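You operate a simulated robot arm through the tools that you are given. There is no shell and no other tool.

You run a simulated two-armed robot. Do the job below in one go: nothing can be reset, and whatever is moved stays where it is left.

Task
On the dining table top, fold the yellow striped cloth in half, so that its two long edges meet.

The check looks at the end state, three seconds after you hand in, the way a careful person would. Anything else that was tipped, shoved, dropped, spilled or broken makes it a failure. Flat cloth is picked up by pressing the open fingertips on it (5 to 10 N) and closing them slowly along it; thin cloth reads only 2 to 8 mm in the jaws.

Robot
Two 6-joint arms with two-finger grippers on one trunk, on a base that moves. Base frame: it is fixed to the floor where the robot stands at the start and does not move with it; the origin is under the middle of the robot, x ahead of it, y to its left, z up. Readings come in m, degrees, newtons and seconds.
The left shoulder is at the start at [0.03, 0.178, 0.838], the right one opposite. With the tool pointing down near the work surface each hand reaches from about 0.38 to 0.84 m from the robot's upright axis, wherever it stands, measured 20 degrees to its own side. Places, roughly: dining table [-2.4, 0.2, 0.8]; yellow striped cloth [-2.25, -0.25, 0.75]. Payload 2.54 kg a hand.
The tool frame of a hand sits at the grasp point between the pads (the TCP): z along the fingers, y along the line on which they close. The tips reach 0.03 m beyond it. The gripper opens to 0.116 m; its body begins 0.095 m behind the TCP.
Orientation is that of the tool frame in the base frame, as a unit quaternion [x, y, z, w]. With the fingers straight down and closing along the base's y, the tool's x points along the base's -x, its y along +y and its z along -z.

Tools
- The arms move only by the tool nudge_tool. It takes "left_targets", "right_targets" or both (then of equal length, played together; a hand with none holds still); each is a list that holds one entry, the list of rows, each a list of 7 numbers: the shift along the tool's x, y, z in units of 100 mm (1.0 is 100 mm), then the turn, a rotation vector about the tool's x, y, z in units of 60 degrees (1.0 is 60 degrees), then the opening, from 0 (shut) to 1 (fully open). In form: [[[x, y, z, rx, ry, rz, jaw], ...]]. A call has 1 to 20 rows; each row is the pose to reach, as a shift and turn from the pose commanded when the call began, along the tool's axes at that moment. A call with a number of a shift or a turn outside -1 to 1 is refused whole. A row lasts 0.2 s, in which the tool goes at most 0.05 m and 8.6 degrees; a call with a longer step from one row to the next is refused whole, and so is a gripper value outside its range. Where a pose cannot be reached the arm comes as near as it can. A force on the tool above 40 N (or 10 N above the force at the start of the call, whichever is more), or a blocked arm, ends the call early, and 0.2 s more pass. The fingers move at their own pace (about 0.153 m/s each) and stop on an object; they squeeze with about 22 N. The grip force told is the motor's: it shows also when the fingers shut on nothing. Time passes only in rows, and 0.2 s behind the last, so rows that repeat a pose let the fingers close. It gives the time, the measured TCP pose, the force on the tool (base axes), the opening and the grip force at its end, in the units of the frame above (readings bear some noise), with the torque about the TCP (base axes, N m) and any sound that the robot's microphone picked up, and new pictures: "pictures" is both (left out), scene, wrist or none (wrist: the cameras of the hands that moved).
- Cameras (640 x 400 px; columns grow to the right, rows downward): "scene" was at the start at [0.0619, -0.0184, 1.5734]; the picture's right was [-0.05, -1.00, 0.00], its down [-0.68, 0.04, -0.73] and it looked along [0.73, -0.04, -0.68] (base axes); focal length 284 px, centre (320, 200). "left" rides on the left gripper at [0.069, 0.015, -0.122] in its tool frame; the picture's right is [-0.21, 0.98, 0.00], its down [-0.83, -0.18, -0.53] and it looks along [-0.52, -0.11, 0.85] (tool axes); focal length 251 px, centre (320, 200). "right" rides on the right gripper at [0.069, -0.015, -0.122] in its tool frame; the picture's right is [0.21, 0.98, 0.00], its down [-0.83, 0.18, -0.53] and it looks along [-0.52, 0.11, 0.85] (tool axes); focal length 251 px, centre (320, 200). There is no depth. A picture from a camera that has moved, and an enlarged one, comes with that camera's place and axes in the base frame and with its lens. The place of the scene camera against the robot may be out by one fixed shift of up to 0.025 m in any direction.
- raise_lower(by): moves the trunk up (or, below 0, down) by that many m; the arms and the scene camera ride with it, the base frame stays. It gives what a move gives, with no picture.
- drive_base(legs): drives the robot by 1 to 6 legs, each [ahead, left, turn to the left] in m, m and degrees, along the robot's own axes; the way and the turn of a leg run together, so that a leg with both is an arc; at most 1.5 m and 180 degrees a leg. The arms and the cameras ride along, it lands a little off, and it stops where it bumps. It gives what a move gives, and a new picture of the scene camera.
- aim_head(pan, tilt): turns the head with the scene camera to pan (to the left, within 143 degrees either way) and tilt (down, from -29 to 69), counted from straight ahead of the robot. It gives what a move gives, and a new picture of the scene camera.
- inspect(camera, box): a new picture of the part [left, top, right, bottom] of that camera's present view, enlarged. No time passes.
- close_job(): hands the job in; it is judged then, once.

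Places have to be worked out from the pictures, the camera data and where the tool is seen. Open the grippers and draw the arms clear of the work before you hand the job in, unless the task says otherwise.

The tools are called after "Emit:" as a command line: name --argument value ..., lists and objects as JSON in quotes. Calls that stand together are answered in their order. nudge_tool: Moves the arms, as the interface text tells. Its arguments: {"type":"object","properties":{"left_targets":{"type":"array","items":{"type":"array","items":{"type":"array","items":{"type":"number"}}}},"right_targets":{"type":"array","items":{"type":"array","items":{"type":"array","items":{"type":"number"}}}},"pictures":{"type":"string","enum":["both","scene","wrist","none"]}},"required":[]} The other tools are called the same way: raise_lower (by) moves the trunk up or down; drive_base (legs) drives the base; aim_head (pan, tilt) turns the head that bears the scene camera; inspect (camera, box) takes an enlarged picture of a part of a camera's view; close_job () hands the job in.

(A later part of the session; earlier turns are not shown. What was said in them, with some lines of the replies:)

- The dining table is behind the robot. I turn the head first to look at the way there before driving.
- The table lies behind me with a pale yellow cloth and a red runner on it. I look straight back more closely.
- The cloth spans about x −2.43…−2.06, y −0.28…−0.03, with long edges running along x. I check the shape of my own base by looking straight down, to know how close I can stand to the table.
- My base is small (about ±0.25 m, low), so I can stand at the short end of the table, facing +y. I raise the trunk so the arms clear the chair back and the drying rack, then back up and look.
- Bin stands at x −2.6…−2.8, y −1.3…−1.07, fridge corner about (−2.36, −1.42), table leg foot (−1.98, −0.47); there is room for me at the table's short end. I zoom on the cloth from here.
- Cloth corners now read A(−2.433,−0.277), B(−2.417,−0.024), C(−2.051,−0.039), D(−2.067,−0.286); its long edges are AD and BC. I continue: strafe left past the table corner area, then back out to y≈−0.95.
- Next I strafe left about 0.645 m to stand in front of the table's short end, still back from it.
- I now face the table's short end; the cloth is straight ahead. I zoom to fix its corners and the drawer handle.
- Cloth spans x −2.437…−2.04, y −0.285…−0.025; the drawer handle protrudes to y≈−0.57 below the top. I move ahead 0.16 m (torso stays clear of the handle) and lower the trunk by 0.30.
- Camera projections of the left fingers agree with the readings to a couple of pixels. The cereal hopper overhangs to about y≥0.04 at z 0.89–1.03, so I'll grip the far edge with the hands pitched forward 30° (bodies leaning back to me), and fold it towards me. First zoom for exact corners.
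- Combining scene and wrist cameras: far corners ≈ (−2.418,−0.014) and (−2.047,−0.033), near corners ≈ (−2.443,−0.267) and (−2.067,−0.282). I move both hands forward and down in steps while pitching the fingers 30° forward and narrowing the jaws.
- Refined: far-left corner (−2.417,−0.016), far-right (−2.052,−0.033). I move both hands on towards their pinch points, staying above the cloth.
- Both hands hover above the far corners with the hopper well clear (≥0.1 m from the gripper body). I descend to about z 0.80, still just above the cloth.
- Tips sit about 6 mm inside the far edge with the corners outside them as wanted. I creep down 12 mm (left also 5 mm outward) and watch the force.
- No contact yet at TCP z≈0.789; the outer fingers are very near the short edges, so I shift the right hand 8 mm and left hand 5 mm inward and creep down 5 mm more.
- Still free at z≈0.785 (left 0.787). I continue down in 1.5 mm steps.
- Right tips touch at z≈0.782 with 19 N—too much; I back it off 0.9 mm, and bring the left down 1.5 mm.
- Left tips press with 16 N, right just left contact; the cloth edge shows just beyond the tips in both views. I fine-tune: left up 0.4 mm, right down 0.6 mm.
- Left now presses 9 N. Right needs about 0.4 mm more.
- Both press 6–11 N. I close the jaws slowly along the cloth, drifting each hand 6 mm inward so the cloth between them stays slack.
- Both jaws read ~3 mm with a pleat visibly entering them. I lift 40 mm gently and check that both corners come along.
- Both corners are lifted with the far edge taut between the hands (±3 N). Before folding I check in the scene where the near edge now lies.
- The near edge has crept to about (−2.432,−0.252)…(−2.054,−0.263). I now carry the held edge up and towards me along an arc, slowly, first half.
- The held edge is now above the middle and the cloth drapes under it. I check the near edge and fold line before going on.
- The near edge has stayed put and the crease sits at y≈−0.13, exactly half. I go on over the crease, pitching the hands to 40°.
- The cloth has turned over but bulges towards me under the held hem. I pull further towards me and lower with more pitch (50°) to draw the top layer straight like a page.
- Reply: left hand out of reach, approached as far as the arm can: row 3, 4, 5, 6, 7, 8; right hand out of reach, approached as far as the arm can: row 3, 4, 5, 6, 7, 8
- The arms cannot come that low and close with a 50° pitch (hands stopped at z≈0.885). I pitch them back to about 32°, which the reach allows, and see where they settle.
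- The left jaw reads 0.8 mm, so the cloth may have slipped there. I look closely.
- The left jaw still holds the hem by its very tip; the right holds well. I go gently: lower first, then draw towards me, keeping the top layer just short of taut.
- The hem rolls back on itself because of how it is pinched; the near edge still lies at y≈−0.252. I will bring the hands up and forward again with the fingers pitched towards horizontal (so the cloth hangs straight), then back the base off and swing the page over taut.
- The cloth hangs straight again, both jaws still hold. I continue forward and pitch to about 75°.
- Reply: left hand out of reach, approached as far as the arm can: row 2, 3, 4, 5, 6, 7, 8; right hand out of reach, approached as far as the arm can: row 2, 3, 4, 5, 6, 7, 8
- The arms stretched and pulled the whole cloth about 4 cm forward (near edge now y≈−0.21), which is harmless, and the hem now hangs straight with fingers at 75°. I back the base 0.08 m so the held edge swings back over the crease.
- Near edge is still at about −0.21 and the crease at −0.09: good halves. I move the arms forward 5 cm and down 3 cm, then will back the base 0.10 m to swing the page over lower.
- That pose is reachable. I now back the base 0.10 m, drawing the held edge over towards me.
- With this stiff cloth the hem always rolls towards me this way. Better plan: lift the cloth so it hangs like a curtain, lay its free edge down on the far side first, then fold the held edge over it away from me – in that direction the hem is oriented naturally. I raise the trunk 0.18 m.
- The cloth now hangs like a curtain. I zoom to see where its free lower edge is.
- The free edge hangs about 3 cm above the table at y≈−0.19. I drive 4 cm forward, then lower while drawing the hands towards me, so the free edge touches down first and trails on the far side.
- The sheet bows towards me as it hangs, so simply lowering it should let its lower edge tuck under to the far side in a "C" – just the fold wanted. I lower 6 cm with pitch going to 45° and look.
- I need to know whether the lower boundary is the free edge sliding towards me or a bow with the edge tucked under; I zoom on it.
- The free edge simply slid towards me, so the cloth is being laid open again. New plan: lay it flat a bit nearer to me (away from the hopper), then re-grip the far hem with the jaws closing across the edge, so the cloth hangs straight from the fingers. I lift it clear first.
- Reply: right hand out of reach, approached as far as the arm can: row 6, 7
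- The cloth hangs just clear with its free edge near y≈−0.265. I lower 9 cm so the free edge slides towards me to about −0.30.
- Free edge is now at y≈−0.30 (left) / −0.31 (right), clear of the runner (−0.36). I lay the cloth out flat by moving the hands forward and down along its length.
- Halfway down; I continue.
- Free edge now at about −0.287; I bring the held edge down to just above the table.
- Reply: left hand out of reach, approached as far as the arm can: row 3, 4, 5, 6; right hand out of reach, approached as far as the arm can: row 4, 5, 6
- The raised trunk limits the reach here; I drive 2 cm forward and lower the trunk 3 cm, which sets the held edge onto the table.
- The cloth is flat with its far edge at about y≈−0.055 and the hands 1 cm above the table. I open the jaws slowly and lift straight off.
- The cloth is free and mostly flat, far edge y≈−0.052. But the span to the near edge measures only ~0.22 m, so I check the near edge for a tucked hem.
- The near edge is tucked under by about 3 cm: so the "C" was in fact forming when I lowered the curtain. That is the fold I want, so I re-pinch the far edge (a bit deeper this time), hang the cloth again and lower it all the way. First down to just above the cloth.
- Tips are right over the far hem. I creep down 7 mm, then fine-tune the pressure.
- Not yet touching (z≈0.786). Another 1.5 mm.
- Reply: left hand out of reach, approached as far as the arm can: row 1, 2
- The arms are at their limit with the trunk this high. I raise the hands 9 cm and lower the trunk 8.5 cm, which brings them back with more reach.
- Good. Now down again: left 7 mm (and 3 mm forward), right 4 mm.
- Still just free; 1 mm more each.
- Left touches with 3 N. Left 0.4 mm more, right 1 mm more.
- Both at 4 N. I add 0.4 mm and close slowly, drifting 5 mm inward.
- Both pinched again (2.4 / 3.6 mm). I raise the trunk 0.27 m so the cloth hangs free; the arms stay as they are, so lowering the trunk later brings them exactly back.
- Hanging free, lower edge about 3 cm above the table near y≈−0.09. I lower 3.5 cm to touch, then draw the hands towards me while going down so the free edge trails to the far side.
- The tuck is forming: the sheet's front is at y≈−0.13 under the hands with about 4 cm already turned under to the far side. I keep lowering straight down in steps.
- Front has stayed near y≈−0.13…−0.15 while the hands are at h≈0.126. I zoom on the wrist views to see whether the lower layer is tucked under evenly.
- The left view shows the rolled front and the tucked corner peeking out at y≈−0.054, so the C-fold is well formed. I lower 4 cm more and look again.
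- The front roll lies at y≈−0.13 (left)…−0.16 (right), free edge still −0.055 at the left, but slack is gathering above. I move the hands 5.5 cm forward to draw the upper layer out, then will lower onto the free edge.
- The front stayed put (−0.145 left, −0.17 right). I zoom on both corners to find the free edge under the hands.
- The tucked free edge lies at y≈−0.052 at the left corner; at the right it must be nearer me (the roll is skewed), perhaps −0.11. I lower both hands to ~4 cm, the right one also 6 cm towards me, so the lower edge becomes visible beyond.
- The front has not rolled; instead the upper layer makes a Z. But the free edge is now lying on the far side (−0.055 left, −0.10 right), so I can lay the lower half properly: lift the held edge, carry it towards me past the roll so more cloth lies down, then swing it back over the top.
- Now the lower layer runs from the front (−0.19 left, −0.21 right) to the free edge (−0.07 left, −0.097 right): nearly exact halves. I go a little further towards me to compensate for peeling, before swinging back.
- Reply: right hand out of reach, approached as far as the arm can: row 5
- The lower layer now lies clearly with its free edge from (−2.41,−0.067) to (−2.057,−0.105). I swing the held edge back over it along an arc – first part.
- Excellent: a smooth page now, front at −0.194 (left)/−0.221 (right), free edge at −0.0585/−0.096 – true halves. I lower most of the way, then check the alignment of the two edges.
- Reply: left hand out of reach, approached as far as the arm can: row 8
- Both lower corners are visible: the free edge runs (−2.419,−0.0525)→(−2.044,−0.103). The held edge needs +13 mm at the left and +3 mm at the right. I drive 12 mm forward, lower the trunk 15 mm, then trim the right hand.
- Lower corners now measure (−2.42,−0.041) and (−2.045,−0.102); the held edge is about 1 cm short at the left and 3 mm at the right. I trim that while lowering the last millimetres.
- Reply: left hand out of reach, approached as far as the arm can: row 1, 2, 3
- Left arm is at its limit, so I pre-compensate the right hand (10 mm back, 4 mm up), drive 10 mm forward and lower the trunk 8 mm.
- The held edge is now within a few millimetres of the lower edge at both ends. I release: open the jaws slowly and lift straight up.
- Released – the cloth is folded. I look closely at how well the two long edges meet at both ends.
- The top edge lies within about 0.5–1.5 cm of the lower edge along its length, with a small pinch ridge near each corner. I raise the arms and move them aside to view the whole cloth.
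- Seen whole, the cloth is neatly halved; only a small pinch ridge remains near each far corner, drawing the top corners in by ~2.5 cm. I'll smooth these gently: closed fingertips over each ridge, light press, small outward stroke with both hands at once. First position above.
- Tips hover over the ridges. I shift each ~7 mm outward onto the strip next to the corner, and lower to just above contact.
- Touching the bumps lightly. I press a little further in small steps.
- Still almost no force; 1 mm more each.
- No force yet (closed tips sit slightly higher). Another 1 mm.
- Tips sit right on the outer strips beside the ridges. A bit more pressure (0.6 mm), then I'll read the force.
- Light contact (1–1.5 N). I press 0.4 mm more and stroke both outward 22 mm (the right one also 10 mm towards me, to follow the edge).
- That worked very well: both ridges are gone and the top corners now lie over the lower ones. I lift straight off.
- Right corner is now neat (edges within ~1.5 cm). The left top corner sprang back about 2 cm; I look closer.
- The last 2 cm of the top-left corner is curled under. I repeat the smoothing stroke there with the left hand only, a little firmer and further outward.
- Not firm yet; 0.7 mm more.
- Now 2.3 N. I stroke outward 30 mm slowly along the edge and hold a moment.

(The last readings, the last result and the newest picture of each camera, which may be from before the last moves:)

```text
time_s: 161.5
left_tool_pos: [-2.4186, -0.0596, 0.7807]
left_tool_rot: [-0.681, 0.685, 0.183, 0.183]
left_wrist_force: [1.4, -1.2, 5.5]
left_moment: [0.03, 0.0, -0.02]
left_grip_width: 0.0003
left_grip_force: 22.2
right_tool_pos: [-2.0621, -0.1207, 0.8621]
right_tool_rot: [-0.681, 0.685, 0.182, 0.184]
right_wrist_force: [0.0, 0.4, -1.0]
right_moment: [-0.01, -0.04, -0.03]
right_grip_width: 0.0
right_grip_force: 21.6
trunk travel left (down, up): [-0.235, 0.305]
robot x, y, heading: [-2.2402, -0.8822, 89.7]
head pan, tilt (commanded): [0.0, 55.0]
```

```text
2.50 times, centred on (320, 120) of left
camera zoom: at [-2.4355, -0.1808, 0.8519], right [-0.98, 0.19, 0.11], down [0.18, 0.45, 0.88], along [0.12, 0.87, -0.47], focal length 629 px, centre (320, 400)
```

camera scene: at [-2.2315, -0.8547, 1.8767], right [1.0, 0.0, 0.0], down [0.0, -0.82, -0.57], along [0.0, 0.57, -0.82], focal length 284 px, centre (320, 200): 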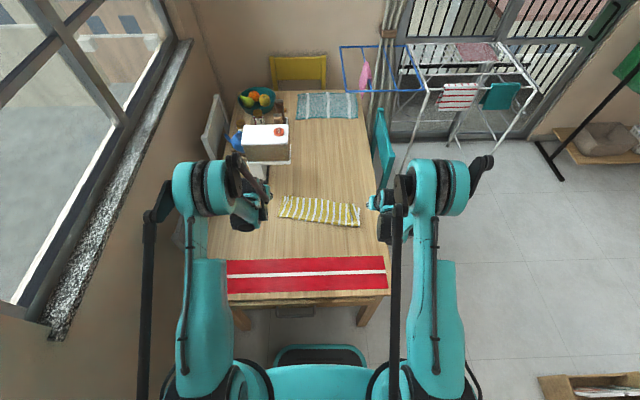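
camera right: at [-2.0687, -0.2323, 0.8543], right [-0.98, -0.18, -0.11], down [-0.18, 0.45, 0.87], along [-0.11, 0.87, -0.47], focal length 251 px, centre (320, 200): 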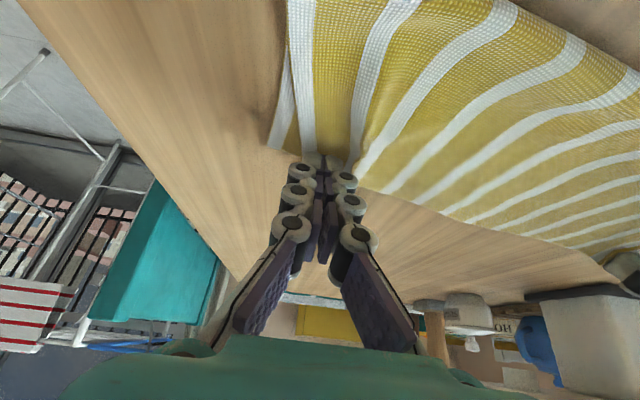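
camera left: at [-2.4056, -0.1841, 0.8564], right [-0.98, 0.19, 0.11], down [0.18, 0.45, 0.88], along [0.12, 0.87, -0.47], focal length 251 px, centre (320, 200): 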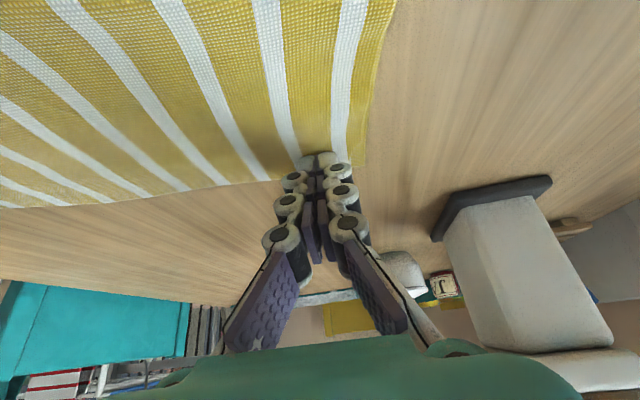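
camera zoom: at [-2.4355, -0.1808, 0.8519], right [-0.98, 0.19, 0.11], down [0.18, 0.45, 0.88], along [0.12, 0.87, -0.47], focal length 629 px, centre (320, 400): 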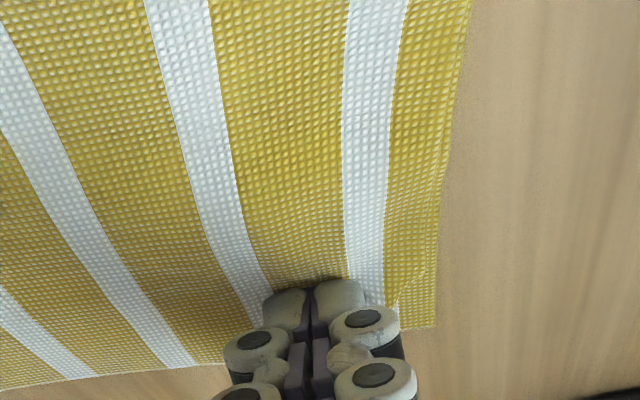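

The whole cloth slid along this time (left end now x≈−2.45), so that stroke gained little. I lift off and look at everything.

Emit:
nudge_tool --left_targets '[[[-0.05, 0, -0.087, 0, 0, 0, 0], [-0.1, 0, -0.173, 0, 0, 0, 0], [-0.2, 0, -0.346, 0, 0, 0, 0], [-0.3, 0, -0.52, 0, 0, 0, 0], [-0.4, 0, -0.69, 0, 0, 0, 0]]]' --pictures "none"

Emit:
inspect --camera "left" --box '[240, 20, 380, 120]'

Emit:
inspect --camera "right" --box '[220, 0, 460, 160]'

Emit:
inspect --camera "scene" --box '[240, 140, 400, 240]'

```text
time_s: 162.7
left_tool_pos: [-2.419, -0.0604, 0.8603]
left_tool_rot: [-0.681, 0.685, 0.182, 0.184]
left_wrist_force: [-0.7, -0.8, -0.2]
left_moment: [0.0, -0.01, 0.03]
left_grip_width: 0.0
left_grip_force: 22.3
right_tool_pos: [-2.0613, -0.1196, 0.8627]
right_tool_rot: [-0.681, 0.685, 0.182, 0.183]
right_wrist_force: [-0.8, -0.2, -0.1]
right_moment: [-0.02, -0.03, 0.01]
right_grip_width: 0.0
right_grip_force: 22.6
trunk travel left (down, up): [-0.235, 0.305]
robot x, y, heading: [-2.2428, -0.8802, 89.7]
head pan, tilt (commanded): [0.0, 55.0]
```

```text
4.00 times, centred on (310, 70) of left
camera zoom: at [-2.4357, -0.1806, 0.932], right [-0.98, 0.19, 0.11], down [0.18, 0.45, 0.88], along [0.12, 0.87, -0.47], focal length 1006 px, centre (360, 720)
```

zoom: 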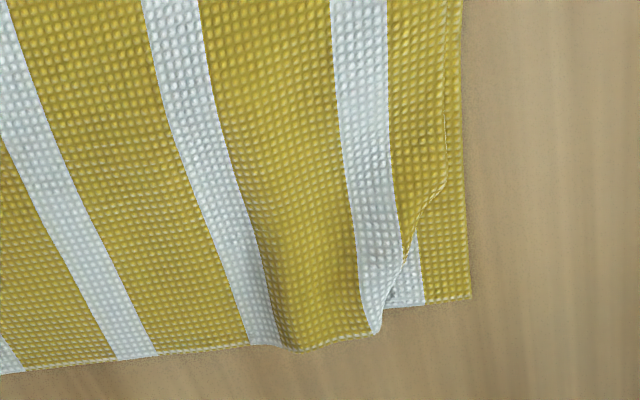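

```text
2.50 times, centred on (340, 80) of right
camera zoom: at [-2.0454, -0.2424, 0.9338], right [-0.98, -0.18, -0.11], down [-0.18, 0.45, 0.87], along [-0.11, 0.87, -0.47], focal length 629 px, centre (270, 500)
```

zoom: 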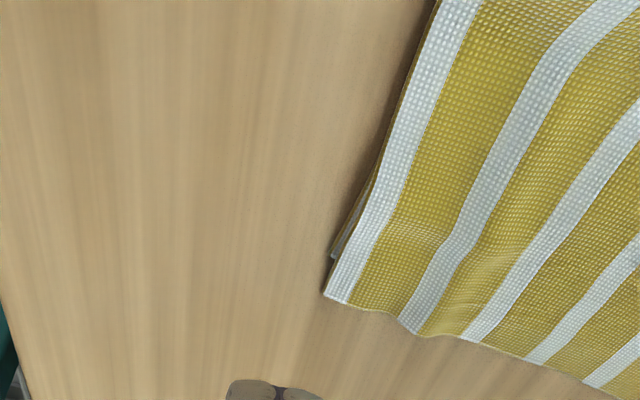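

```text
4.00 times, centred on (320, 190) of scene
camera zoom: at [-2.2315, -0.8536, 1.7417], right [1.0, 0.0, 0.0], down [0.0, -0.82, -0.57], along [0.0, 0.57, -0.82], focal length 1137 px, centre (320, 240)
```

zoom: 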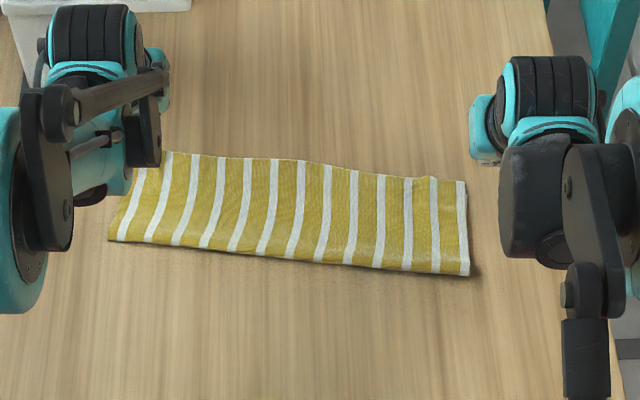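

The cloth as a whole just shifted ~2.5 cm left and is still well folded. For the left dog-ear I try one light stroke with the cloth anchored: the right hand first moves over the middle of the cloth.

Emit:
nudge_tool --right_targets '[[[0.03, 0.25, -0.02, 0, 0, 0, 0], [0.06, 0.5, -0.035, 0, 0, 0, 0], [0.1, 0.75, -0.05, 0, 0, 0, 0], [0.13, 0.95, -0.075, 0, 0, 0, 0]]]' --left_targets '[[[0, 0, 0, 0, 0, 0, 0], [0, 0, 0, 0, 0, 0, 0], [0, 0, 0, 0, 0, 0, 0], [0, 0, 0, 0, 0, 0, 0]]]' --pictures "none"

Emit:
nudge_tool --right_targets '[[[0, 0.2, 0, 0, 0, 0, 0], [0, 0.4, 0, 0, 0, 0, 0], [0.1, 0.4, 0.17, 0, 0, 0, 0], [0.2, 0.4, 0.34, 0, 0, 0, 0], [0.3, 0.4, 0.52, 0, 0, 0, 0], [0.37, 0.4, 0.64, 0, 0, 0, 0]]]' --pictures "scene"

```text
time_s: 163.7
left_tool_pos: [-2.4192, -0.0607, 0.86]
left_tool_rot: [-0.681, 0.685, 0.183, 0.183]
left_wrist_force: [0.0, 0.8, -0.3]
left_moment: [0.0, 0.0, -0.02]
left_grip_width: 0.0
left_grip_force: 22.3
right_tool_pos: [-2.1569, -0.1351, 0.8606]
right_tool_rot: [-0.681, 0.685, 0.181, 0.183]
right_wrist_force: [0.8, -0.1, 0.0]
right_moment: [-0.03, -0.02, -0.01]
right_grip_width: 0.0004
right_grip_force: 21.8
trunk travel left (down, up): [-0.235, 0.305]
robot x, y, heading: [-2.2418, -0.8804, 89.6]
head pan, tilt (commanded): [0.0, 55.0]
```

```text
time_s: 165.1
left_tool_pos: [-2.419, -0.0594, 0.8599]
left_tool_rot: [-0.681, 0.685, 0.182, 0.183]
left_wrist_force: [0.3, -1.3, -0.3]
left_moment: [-0.02, 0.0, -0.03]
left_grip_width: 0.0
left_grip_force: 22.0
right_tool_pos: [-2.197, -0.1344, 0.7881]
right_tool_rot: [-0.682, 0.684, 0.182, 0.183]
right_wrist_force: [-0.5, -0.8, -1.1]
right_moment: [0.02, 0.0, 0.01]
right_grip_width: 0.0001
right_grip_force: 22.0
trunk travel left (down, up): [-0.235, 0.305]
robot x, y, heading: [-2.2386, -0.8812, 89.7]
head pan, tilt (commanded): [0.0, 55.0]
camera scene: at [-2.2317, -0.8529, 1.7417], right [1.0, 0.0, 0.0], down [0.0, -0.82, -0.57], along [0.0, 0.57, -0.82], focal length 284 px, centre (320, 200)
```

scene: 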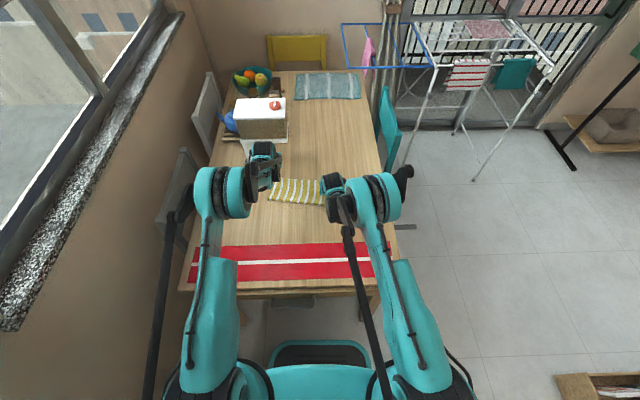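

Right hand is over the cloth's middle. I press it down gently in small steps as an anchor.

Emit:
nudge_tool --right_targets '[[[0.01, 0, 0.0173, 0, 0, 0, 0], [0.0175, 0, 0.03, 0, 0, 0, 0], [0.0175, 0, 0.03, 0, 0, 0, 0]]]' --pictures "none"

Emit:
nudge_tool --right_targets '[[[0.005, 0, 0.0087, 0, 0, 0, 0], [0.0075, 0, 0.013, 0, 0, 0, 0], [0.0075, 0, 0.013, 0, 0, 0, 0]]]' --pictures "none"

```text
time_s: 165.9
left_tool_pos: [-2.419, -0.0602, 0.8603]
left_tool_rot: [-0.681, 0.685, 0.182, 0.184]
left_wrist_force: [0.2, 0.5, -0.1]
left_moment: [0.05, -0.01, 0.0]
left_grip_width: 0.0
left_grip_force: 22.7
right_tool_pos: [-2.1966, -0.1345, 0.7847]
right_tool_rot: [-0.681, 0.685, 0.183, 0.182]
right_wrist_force: [-0.2, 0.3, 0.1]
right_moment: [0.01, 0.01, -0.02]
right_grip_width: 0.0001
right_grip_force: 21.7
trunk travel left (down, up): [-0.235, 0.305]
robot x, y, heading: [-2.2403, -0.8798, 89.6]
head pan, tilt (commanded): [0.0, 55.0]
```

```text
time_s: 166.7
left_tool_pos: [-2.4184, -0.0605, 0.8599]
left_tool_rot: [-0.682, 0.684, 0.183, 0.183]
left_wrist_force: [1.3, -0.6, -0.2]
left_moment: [0.05, 0.02, 0.01]
left_grip_width: 0.0
left_grip_force: 21.8
right_tool_pos: [-2.1973, -0.1352, 0.7814]
right_tool_rot: [-0.681, 0.685, 0.182, 0.183]
right_wrist_force: [0.7, 0.3, -0.6]
right_moment: [-0.05, -0.01, 0.01]
right_grip_width: 0.0003
right_grip_force: 22.2
trunk travel left (down, up): [-0.235, 0.305]
robot x, y, heading: [-2.2416, -0.8792, 89.6]
head pan, tilt (commanded): [0.0, 55.0]
```

Emit:
nudge_tool --right_targets '[[[0.005, 0, 0.0087, 0, 0, 0, 0], [0.005, 0, 0.0087, 0, 0, 0, 0]]]' --pictures "none"

Emit:
nudge_tool --right_targets '[[[0.004, 0, 0.007, 0, 0, 0, 0], [0.004, 0, 0.007, 0, 0, 0, 0]]]' --pictures "none"

```text
time_s: 167.3
left_tool_pos: [-2.4189, -0.0593, 0.8598]
left_tool_rot: [-0.681, 0.685, 0.183, 0.183]
left_wrist_force: [-0.4, 0.2, 0.5]
left_moment: [-0.01, -0.01, -0.01]
left_grip_width: 0.0002
left_grip_force: 22.1
right_tool_pos: [-2.1963, -0.1343, 0.7816]
right_tool_rot: [-0.681, 0.685, 0.182, 0.183]
right_wrist_force: [-0.1, 0.0, -0.3]
right_moment: [-0.02, -0.01, 0.0]
right_grip_width: 0.0002
right_grip_force: 22.4
trunk travel left (down, up): [-0.235, 0.305]
robot x, y, heading: [-2.2409, -0.8858, 89.6]
head pan, tilt (commanded): [0.0, 55.0]
```

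```text
time_s: 167.9
left_tool_pos: [-2.4188, -0.0598, 0.8596]
left_tool_rot: [-0.681, 0.685, 0.183, 0.184]
left_wrist_force: [-0.4, -0.2, -0.1]
left_moment: [0.01, -0.03, 0.0]
left_grip_width: 0.0
left_grip_force: 21.9
right_tool_pos: [-2.1978, -0.1336, 0.781]
right_tool_rot: [-0.682, 0.685, 0.182, 0.183]
right_wrist_force: [0.3, -0.3, 1.0]
right_moment: [0.01, -0.03, -0.02]
right_grip_width: 0.0003
right_grip_force: 21.8
trunk travel left (down, up): [-0.235, 0.305]
robot x, y, heading: [-2.2403, -0.8862, 89.7]
head pan, tilt (commanded): [0.0, 55.0]
```

Right anchors lightly; I press it 0.6 mm more, and bring the left straight down next to the curled corner.

Emit:
nudge_tool --right_targets '[[[0.003, 0, 0.0052, 0, 0, 0, 0], [0.003, 0, 0.0052, 0, 0, 0, 0], [0.003, 0, 0.0052, 0, 0, 0, 0], [0.003, 0, 0.0052, 0, 0, 0, 0], [0.003, 0, 0.0052, 0, 0, 0, 0]]]' --left_targets '[[[0.1, 0, 0.17, 0, 0, 0, 0], [0.2, 0, 0.34, 0, 0, 0, 0], [0.3, 0, 0.52, 0, 0, 0, 0], [0.375, 0, 0.65, 0, 0, 0, 0], [0.375, 0, 0.65, 0, 0, 0, 0]]]' --pictures "none"

Emit:
nudge_tool --left_targets '[[[0.005, 0, 0.0087, 0, 0, 0, 0], [0.0075, 0, 0.013, 0, 0, 0, 0], [0.0075, 0, 0.013, 0, 0, 0, 0]]]' --pictures "wrist"

```text
time_s: 169.1
left_tool_pos: [-2.42, -0.0604, 0.7837]
left_tool_rot: [-0.681, 0.685, 0.182, 0.183]
left_wrist_force: [0.4, 0.1, 0.3]
left_moment: [-0.01, -0.02, -0.01]
left_grip_width: 0.0003
left_grip_force: 21.5
right_tool_pos: [-2.1968, -0.1344, 0.7804]
right_tool_rot: [-0.681, 0.685, 0.183, 0.184]
right_wrist_force: [0.5, 0.3, 3.9]
right_moment: [0.02, -0.02, 0.0]
right_grip_width: 0.0002
right_grip_force: 21.8
trunk travel left (down, up): [-0.235, 0.305]
robot x, y, heading: [-2.2398, -0.8794, 89.5]
head pan, tilt (commanded): [0.0, 55.0]
```

```text
time_s: 169.9
left_tool_pos: [-2.42, -0.06, 0.7829]
left_tool_rot: [-0.682, 0.684, 0.183, 0.183]
left_wrist_force: [0.1, 0.2, 0.4]
left_moment: [-0.02, -0.04, -0.02]
left_grip_width: 0.0
left_grip_force: 21.9
right_tool_pos: [-2.196, -0.135, 0.7801]
right_tool_rot: [-0.681, 0.685, 0.183, 0.183]
right_wrist_force: [-0.4, 0.0, 5.4]
right_moment: [0.03, 0.0, -0.01]
right_grip_width: 0.0
right_grip_force: 22.5
trunk travel left (down, up): [-0.235, 0.305]
robot x, y, heading: [-2.2409, -0.8831, 89.7]
head pan, tilt (commanded): [0.0, 55.0]
camera left: at [-2.4363, -0.18, 0.8542], right [-0.98, 0.19, 0.11], down [0.18, 0.45, 0.88], along [0.12, 0.87, -0.47], focal length 251 px, centre (320, 200)
```

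left: 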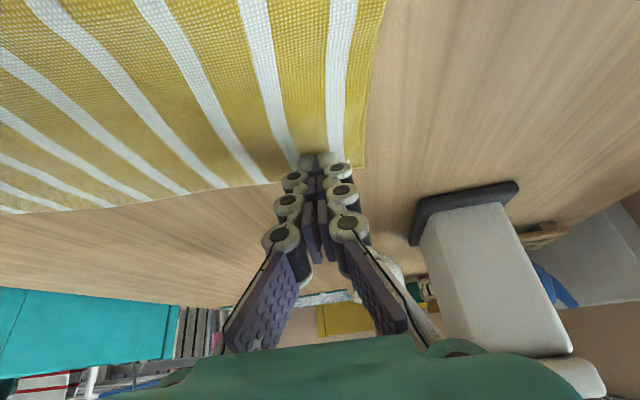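

Anchor holds with 5 N. Left 1 mm further down, then the stroke.

Emit:
nudge_tool --left_targets '[[[0.005, 0, 0.0087, 0, 0, 0, 0], [0.0065, 0, 0.0112, 0, 0, 0, 0], [0.0065, 0, 0.0112, 0, 0, 0, 0]]]' --pictures "none"

Emit:
nudge_tool --left_targets '[[[0.0035, 0, 0.006, 0, 0, 0, 0], [0.0035, 0, 0.006, 0, 0, 0, 0]]]' --pictures "none"

```text
time_s: 170.7
left_tool_pos: [-2.4184, -0.0594, 0.7818]
left_tool_rot: [-0.681, 0.685, 0.182, 0.183]
left_wrist_force: [0.3, -0.2, -0.5]
left_moment: [0.0, 0.0, 0.02]
left_grip_width: 0.0
left_grip_force: 22.0
right_tool_pos: [-2.1975, -0.1349, 0.7806]
right_tool_rot: [-0.681, 0.685, 0.182, 0.183]
right_wrist_force: [-0.9, 0.0, 5.6]
right_moment: [0.05, 0.01, -0.02]
right_grip_width: 0.0003
right_grip_force: 22.3
trunk travel left (down, up): [-0.235, 0.305]
robot x, y, heading: [-2.2407, -0.8829, 89.6]
head pan, tilt (commanded): [0.0, 55.0]
```

```text
time_s: 171.3
left_tool_pos: [-2.4193, -0.0599, 0.7815]
left_tool_rot: [-0.681, 0.685, 0.182, 0.183]
left_wrist_force: [-0.4, 0.0, -0.5]
left_moment: [0.0, -0.02, -0.03]
left_grip_width: 0.0
left_grip_force: 21.6
right_tool_pos: [-2.1976, -0.1353, 0.7797]
right_tool_rot: [-0.681, 0.685, 0.182, 0.183]
right_wrist_force: [-0.1, 0.7, 5.9]
right_moment: [0.03, -0.01, 0.01]
right_grip_width: 0.0
right_grip_force: 21.8
trunk travel left (down, up): [-0.235, 0.305]
robot x, y, heading: [-2.2408, -0.8828, 89.6]
head pan, tilt (commanded): [0.0, 55.0]
```

Emit:
nudge_tool --left_targets '[[[0.0035, 0, 0.006, 0, 0, 0, 0], [0.005, 0, 0.0087, 0, 0, 0, 0], [0.005, 0, 0.0087, 0, 0, 0, 0]]]' --pictures "none"

```text
time_s: 172.1
left_tool_pos: [-2.4188, -0.0596, 0.7803]
left_tool_rot: [-0.681, 0.685, 0.182, 0.184]
left_wrist_force: [0.1, 0.1, 0.5]
left_moment: [-0.02, 0.03, -0.01]
left_grip_width: 0.0
left_grip_force: 21.2
right_tool_pos: [-2.1965, -0.1346, 0.7804]
right_tool_rot: [-0.681, 0.685, 0.182, 0.183]
right_wrist_force: [0.2, 0.7, 4.7]
right_moment: [0.03, -0.01, 0.01]
right_grip_width: 0.0
right_grip_force: 21.8
trunk travel left (down, up): [-0.235, 0.305]
robot x, y, heading: [-2.2373, -0.8825, 89.8]
head pan, tilt (commanded): [0.0, 55.0]
```

Light contact now. I stroke outward 26 mm along the edge, adding 0.4 mm of pressure.

Emit:
nudge_tool --left_targets '[[[0.002, 0, 0.0035, 0, 0, 0, 0], [0, 0.03, 0.0045, 0, 0, 0, 0], [-0.002, 0.06, 0.0055, 0, 0, 0, 0], [-0.004, 0.09, 0.0065, 0, 0, 0, 0], [-0.006, 0.12, 0.0075, 0, 0, 0, 0], [-0.008, 0.15, 0.0085, 0, 0, 0, 0], [-0.01, 0.18, 0.0095, 0, 0, 0, 0], [-0.012, 0.21, 0.0105, 0, 0, 0, 0], [-0.014, 0.24, 0.0115, 0, 0, 0, 0], [-0.016, 0.26, 0.0125, 0, 0, 0, 0], [-0.016, 0.26, 0.0125, 0, 0, 0, 0], [-0.016, 0.26, 0.0125, 0, 0, 0, 0], [-0.016, 0.26, 0.0125, 0, 0, 0, 0]]]' --pictures "none"

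Emit:
inspect --camera "left" --box '[220, 40, 420, 200]'

```text
time_s: 174.9
left_tool_pos: [-2.4451, -0.0593, 0.78]
left_tool_rot: [-0.681, 0.685, 0.183, 0.184]
left_wrist_force: [4.1, -0.4, 5.0]
left_moment: [0.04, -0.09, 0.0]
left_grip_width: 0.0
left_grip_force: 21.8
right_tool_pos: [-2.1971, -0.1352, 0.7799]
right_tool_rot: [-0.681, 0.685, 0.182, 0.183]
right_wrist_force: [-2.6, 0.4, 1.8]
right_moment: [0.01, 0.07, 0.01]
right_grip_width: 0.0
right_grip_force: 21.6
trunk travel left (down, up): [-0.235, 0.305]
robot x, y, heading: [-2.2384, -0.8834, 89.4]
head pan, tilt (commanded): [0.0, 55.0]
```

```text
2.50 times, centred on (320, 120) of left
camera zoom: at [-2.4622, -0.179, 0.852], right [-0.98, 0.19, 0.11], down [0.18, 0.45, 0.88], along [0.12, 0.87, -0.47], focal length 629 px, centre (320, 400)
```

zoom: 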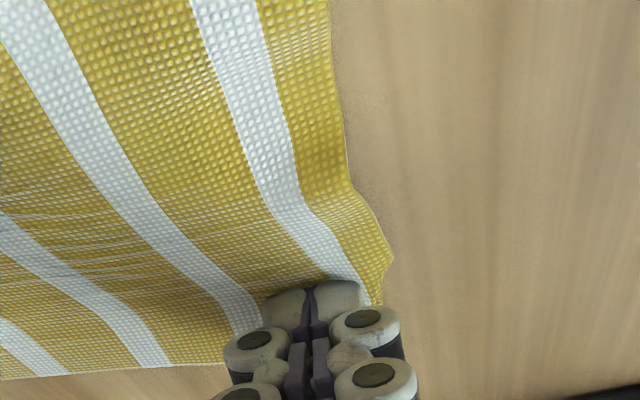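

The curled strip has unrolled and lies open at the corner now. I lift both hands gently.

Emit:
nudge_tool --left_targets '[[[0.0, -0.04, 0, 0, 0, 0, 0], [-0.01, -0.05, -0.017, 0, 0, 0, 0], [-0.03, -0.05, -0.052, 0, 0, 0, 0], [-0.06, -0.05, -0.104, 0, 0, 0, 0], [-0.12, -0.05, -0.21, 0, 0, 0, 0], [-0.22, -0.05, -0.38, 0, 0, 0, 0], [-0.35, -0.05, -0.6, 0, 0, 0, 0]]]' --pictures "none"

Emit:
nudge_tool --right_targets '[[[-0.03, 0, -0.052, 0, 0, 0, 0], [-0.06, 0, -0.104, 0, 0, 0, 0], [-0.16, 0, -0.28, 0, 0, 0, 0], [-0.26, 0, -0.45, 0, 0, 0, 0], [-0.4, 0, -0.69, 0, 0, 0, 0]]]' --pictures "none"

Emit:
inspect --camera "left" --box '[200, 0, 400, 140]'

Emit:
inspect --camera "scene" --box '[240, 140, 400, 240]'

```text
time_s: 176.5
left_tool_pos: [-2.4398, -0.0576, 0.8505]
left_tool_rot: [-0.681, 0.685, 0.182, 0.183]
left_wrist_force: [0.4, 0.3, 0.1]
left_moment: [-0.02, -0.02, 0.01]
left_grip_width: 0.0001
left_grip_force: 22.0
right_tool_pos: [-2.1966, -0.1348, 0.78]
right_tool_rot: [-0.681, 0.685, 0.182, 0.183]
right_wrist_force: [-0.1, -1.5, 4.7]
right_moment: [0.01, 0.01, 0.01]
right_grip_width: 0.0001
right_grip_force: 22.1
trunk travel left (down, up): [-0.235, 0.305]
robot x, y, heading: [-2.2416, -0.8826, 89.7]
head pan, tilt (commanded): [0.0, 55.0]
```

```text
time_s: 177.7
left_tool_pos: [-2.4386, -0.0572, 0.8497]
left_tool_rot: [-0.681, 0.685, 0.182, 0.183]
left_wrist_force: [0.1, 0.5, -0.4]
left_moment: [0.01, 0.0, -0.04]
left_grip_width: 0.0
left_grip_force: 21.5
right_tool_pos: [-2.1967, -0.1348, 0.8604]
right_tool_rot: [-0.682, 0.684, 0.183, 0.184]
right_wrist_force: [-0.1, 0.0, 1.0]
right_moment: [0.01, -0.02, 0.01]
right_grip_width: 0.0001
right_grip_force: 21.8
trunk travel left (down, up): [-0.235, 0.305]
robot x, y, heading: [-2.2372, -0.8794, 89.6]
head pan, tilt (commanded): [0.0, 55.0]
```

```text
2.86 times, centred on (300, 70) of left
camera zoom: at [-2.4563, -0.1785, 0.921], right [-0.98, 0.19, 0.11], down [0.18, 0.45, 0.88], along [0.12, 0.87, -0.47], focal length 718 px, centre (377, 571)
```

zoom: 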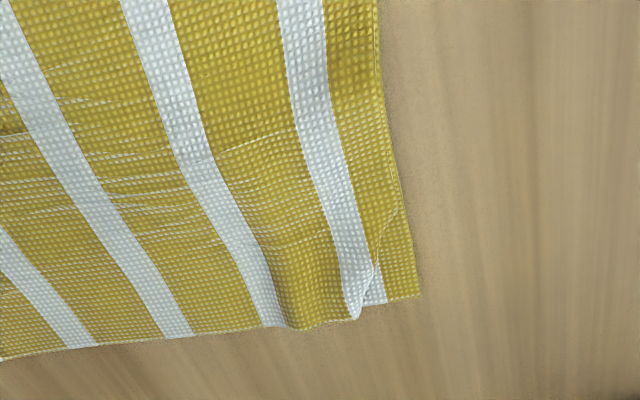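

```text
4.00 times, centred on (320, 190) of scene
camera zoom: at [-2.2317, -0.8541, 1.7417], right [1.0, 0.0, 0.0], down [0.0, -0.82, -0.57], along [0.0, 0.57, -0.82], focal length 1137 px, centre (320, 240)
```

zoom: 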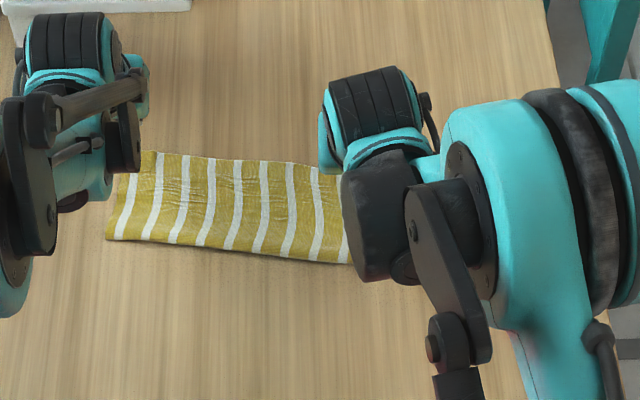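

The corner keeps a small ~2 cm turn-under, but the edges otherwise meet; more rubbing would only add wrinkles. I now raise and withdraw the arms, open the grippers, and check the overall result.

Emit:
raise_lower --by 0.15

Emit:
nudge_tool --left_targets '[[[0.2, 0, -0.12, 0, 0, 0, 0.3], [0.4, 0, -0.23, 0, 0, 0, 0.6], [0.6, 0, -0.35, 0, 0, 0, 1], [0.8, 0, -0.46, 0, 0, 0, 1], [0.95, 0, -0.55, 0, 0, 0, 1]]]' --right_targets '[[[0.2, -0.2, -0.12, 0, 0, 0, 0.3], [0.4, -0.4, -0.23, 0, 0, 0, 0.6], [0.6, -0.6, -0.35, 0, 0, 0, 1], [0.75, -0.8, -0.43, 0, 0, 0, 1], [0.8, -0.95, -0.46, 0, 0, 0, 1]]]' --pictures "both"

Emit:
inspect --camera "scene" --box '[220, 130, 400, 242]'

```text
time_s: 179.4
left_tool_pos: [-2.4395, -0.0578, 0.998]
left_tool_rot: [-0.681, 0.685, 0.183, 0.184]
left_wrist_force: [-0.4, 0.0, -1.2]
left_moment: [-0.02, 0.0, 0.03]
left_grip_width: 0.0
left_grip_force: 21.8
right_tool_pos: [-2.1958, -0.1342, 1.0105]
right_tool_rot: [-0.681, 0.685, 0.182, 0.183]
right_wrist_force: [0.3, 0.4, 0.3]
right_moment: [0.0, 0.01, -0.03]
right_grip_width: 0.0002
right_grip_force: 22.4
trunk travel left (down, up): [-0.385, 0.155]
robot x, y, heading: [-2.2452, -0.8811, 89.6]
head pan, tilt (commanded): [0.0, 55.0]
```

```text
time_s: 180.6
left_tool_pos: [-2.4403, -0.167, 1.0003]
left_tool_rot: [-0.681, 0.685, 0.182, 0.184]
left_wrist_force: [-0.3, 0.1, 0.2]
left_moment: [0.0, 0.01, -0.04]
left_grip_width: 0.1159
left_grip_force: 0.0
right_tool_pos: [-2.1006, -0.2264, 1.0098]
right_tool_rot: [-0.682, 0.685, 0.182, 0.183]
right_wrist_force: [-0.1, 0.0, 0.3]
right_moment: [-0.02, 0.01, -0.01]
right_grip_width: 0.1159
right_grip_force: 0.1
trunk travel left (down, up): [-0.385, 0.155]
robot x, y, heading: [-2.2399, -0.8818, 90.1]
head pan, tilt (commanded): [0.0, 55.0]
camera scene: at [-2.2312, -0.8535, 1.8917], right [1.0, 0.0, 0.0], down [0.0, -0.82, -0.57], along [0.0, 0.57, -0.82], focal length 284 px, centre (320, 200)
camera right: at [-2.086, -0.3487, 1.0814], right [-0.98, -0.18, -0.11], down [-0.18, 0.45, 0.88], along [-0.11, 0.87, -0.47], focal length 251 px, centre (320, 200)
camera left: at [-2.4575, -0.2881, 1.0709], right [-0.98, 0.19, 0.11], down [0.18, 0.45, 0.88], along [0.12, 0.87, -0.47], focal length 251 px, centre (320, 200)
```

scene: 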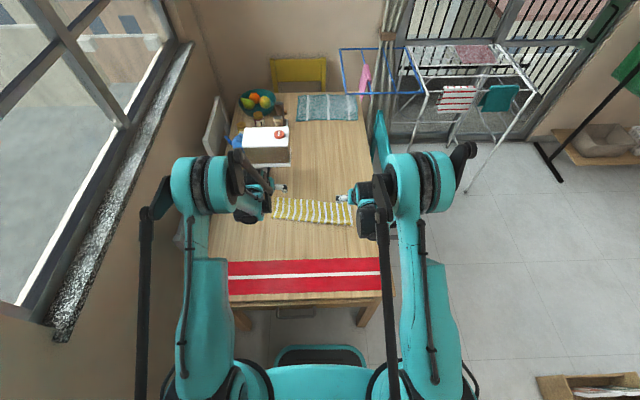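
right: 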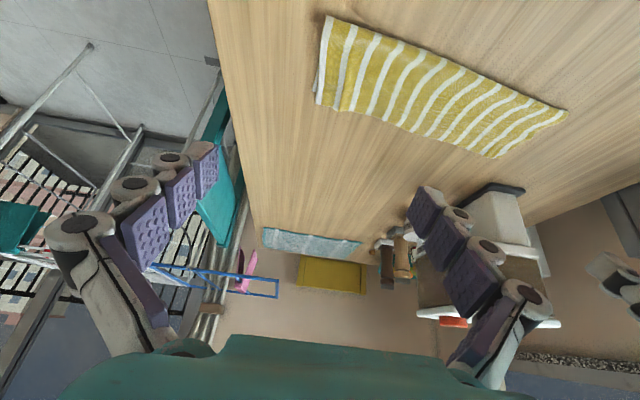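
left: 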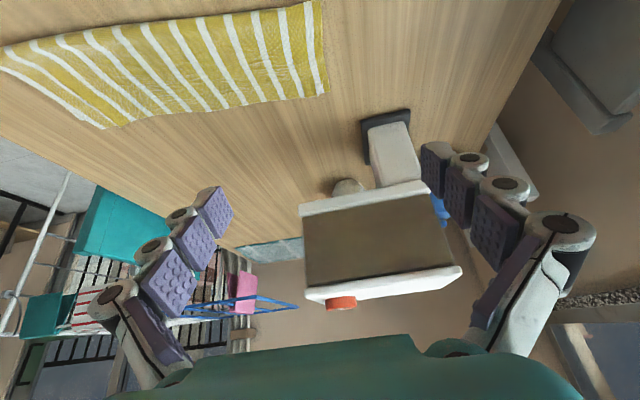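

```text
3.56 times, centred on (310, 186) of scene
camera zoom: at [-2.2312, -0.8535, 1.8917], right [1.0, 0.0, 0.0], down [0.0, -0.82, -0.57], along [0.0, 0.57, -0.82], focal length 1011 px, centre (356, 250)
```

zoom: 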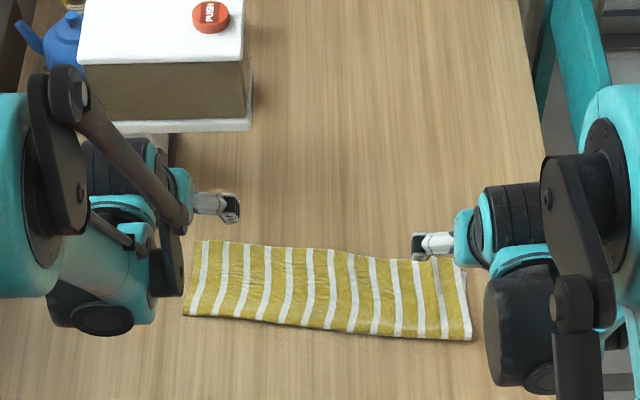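

The cloth is now a neat half with its long edges together. I check both ends once more through the wrist cameras.

Emit:
inspect --camera "right" --box '[300, 0, 580, 175]'

Emit:
inspect --camera "left" --box '[80, 0, 360, 175]'

```text
2.29 times, centred on (440, 88) of right
camera zoom: at [-2.086, -0.3487, 1.0814], right [-0.98, -0.18, -0.11], down [-0.18, 0.45, 0.88], along [-0.11, 0.87, -0.47], focal length 575 px, centre (46, 457)
```

zoom: 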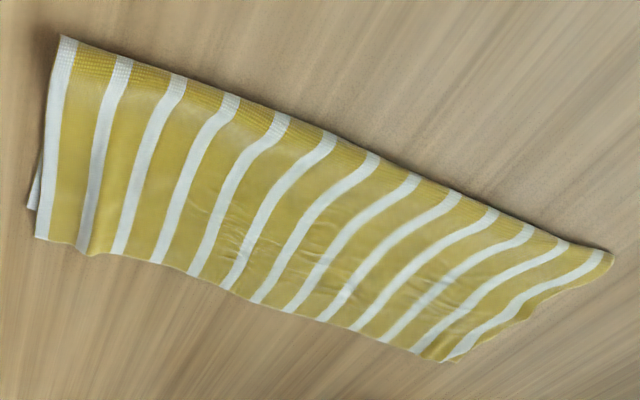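

```text
2.29 times, centred on (220, 88) of left
camera zoom: at [-2.4575, -0.2881, 1.0709], right [-0.98, 0.19, 0.11], down [0.18, 0.45, 0.88], along [0.12, 0.87, -0.47], focal length 575 px, centre (549, 457)
```

zoom: 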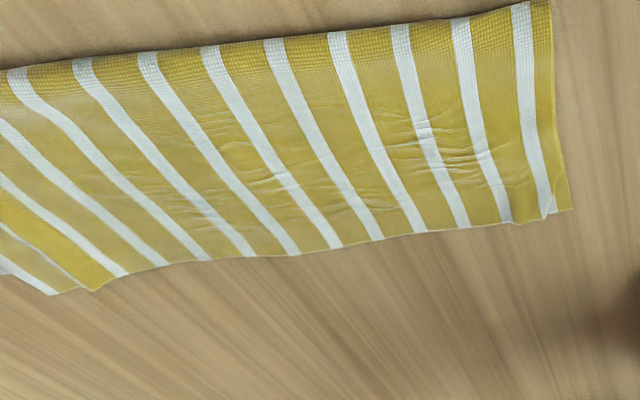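

Folded cleanly, edges together along the whole length. I back the robot off 0.12 m so the arms are clear of the cloth.

Emit:
drive_base --legs '[[-0.12, 0, 0]]'

Emit:
inspect --camera "scene" --box '[180, 60, 420, 210]'

```text
time_s: 181.9
left_tool_pos: [-2.4416, -0.2859, 0.9986]
left_tool_rot: [-0.682, 0.684, 0.183, 0.184]
left_wrist_force: [0.2, 1.3, 0.2]
left_moment: [0.02, -0.02, -0.01]
left_grip_width: 0.116
left_grip_force: 0.0
right_tool_pos: [-2.1039, -0.3445, 1.01]
right_tool_rot: [-0.681, 0.685, 0.181, 0.183]
right_wrist_force: [0.3, -1.2, 0.0]
right_moment: [-0.03, 0.01, 0.0]
right_grip_width: 0.1161
right_grip_force: 0.0
trunk travel left (down, up): [-0.385, 0.155]
robot x, y, heading: [-2.2392, -0.9987, 90.0]
head pan, tilt (commanded): [0.0, 55.0]
camera scene: at [-2.2323, -0.9708, 1.8916], right [1.0, 0.0, 0.0], down [0.0, -0.82, -0.57], along [0.0, 0.57, -0.82], focal length 284 px, centre (320, 200)
```

scene: 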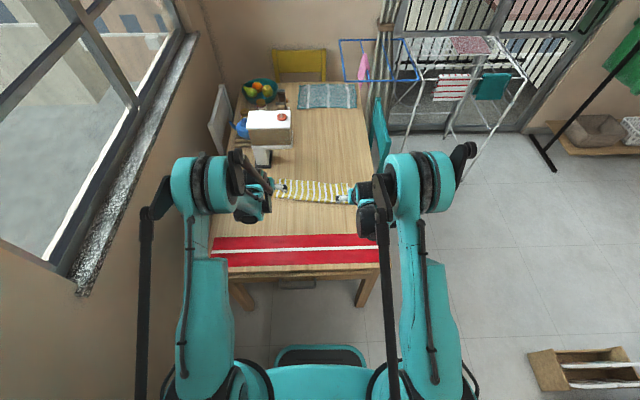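

```text
2.67 times, centred on (300, 135) of scene
camera zoom: at [-2.2323, -0.9708, 1.8916], right [1.0, 0.0, 0.0], down [0.0, -0.82, -0.57], along [0.0, 0.57, -0.82], focal length 758 px, centre (373, 373)
```

zoom: 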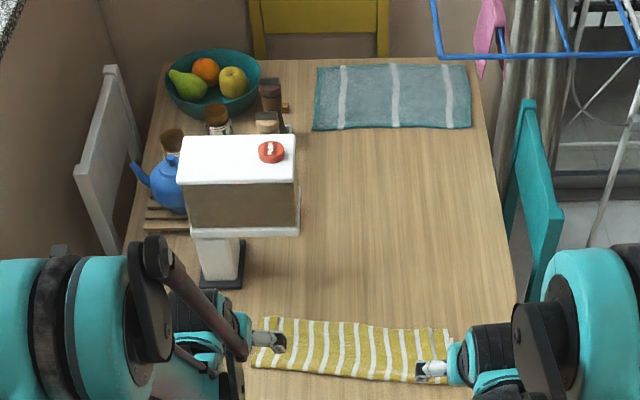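

The yellow striped cloth lies on the table folded in half, with its long edges together. Nothing else on the table has moved, the grippers are open and the arms are clear above, so I hand the job in.

Emit:
close_job

```text
The job is handed in.
```

The yellow striped cloth is folded in half on the dining table. Its two long edges lie together along the far side, and the job is handed in.

- **Fit of the edges:** they match to within about 0.5 to 1.5 cm along most of their length. The top-left corner is turned under by about 2 cm. I tried three times to smooth it; the first stroke only partly helped and it sprang back after the last.
- **Finish and position:** the top layer has a few light wrinkles from the smoothing. The folded cloth sits slightly left of where the cloth started, at a small angle to the table edge.
- **Everything else:** nothing else on the table looked moved, tipped or spilled in the last pictures. The cereal dispenser, red runner and chair were all in place.

The grippers were open and both arms were raised clear of the cloth when I handed in.
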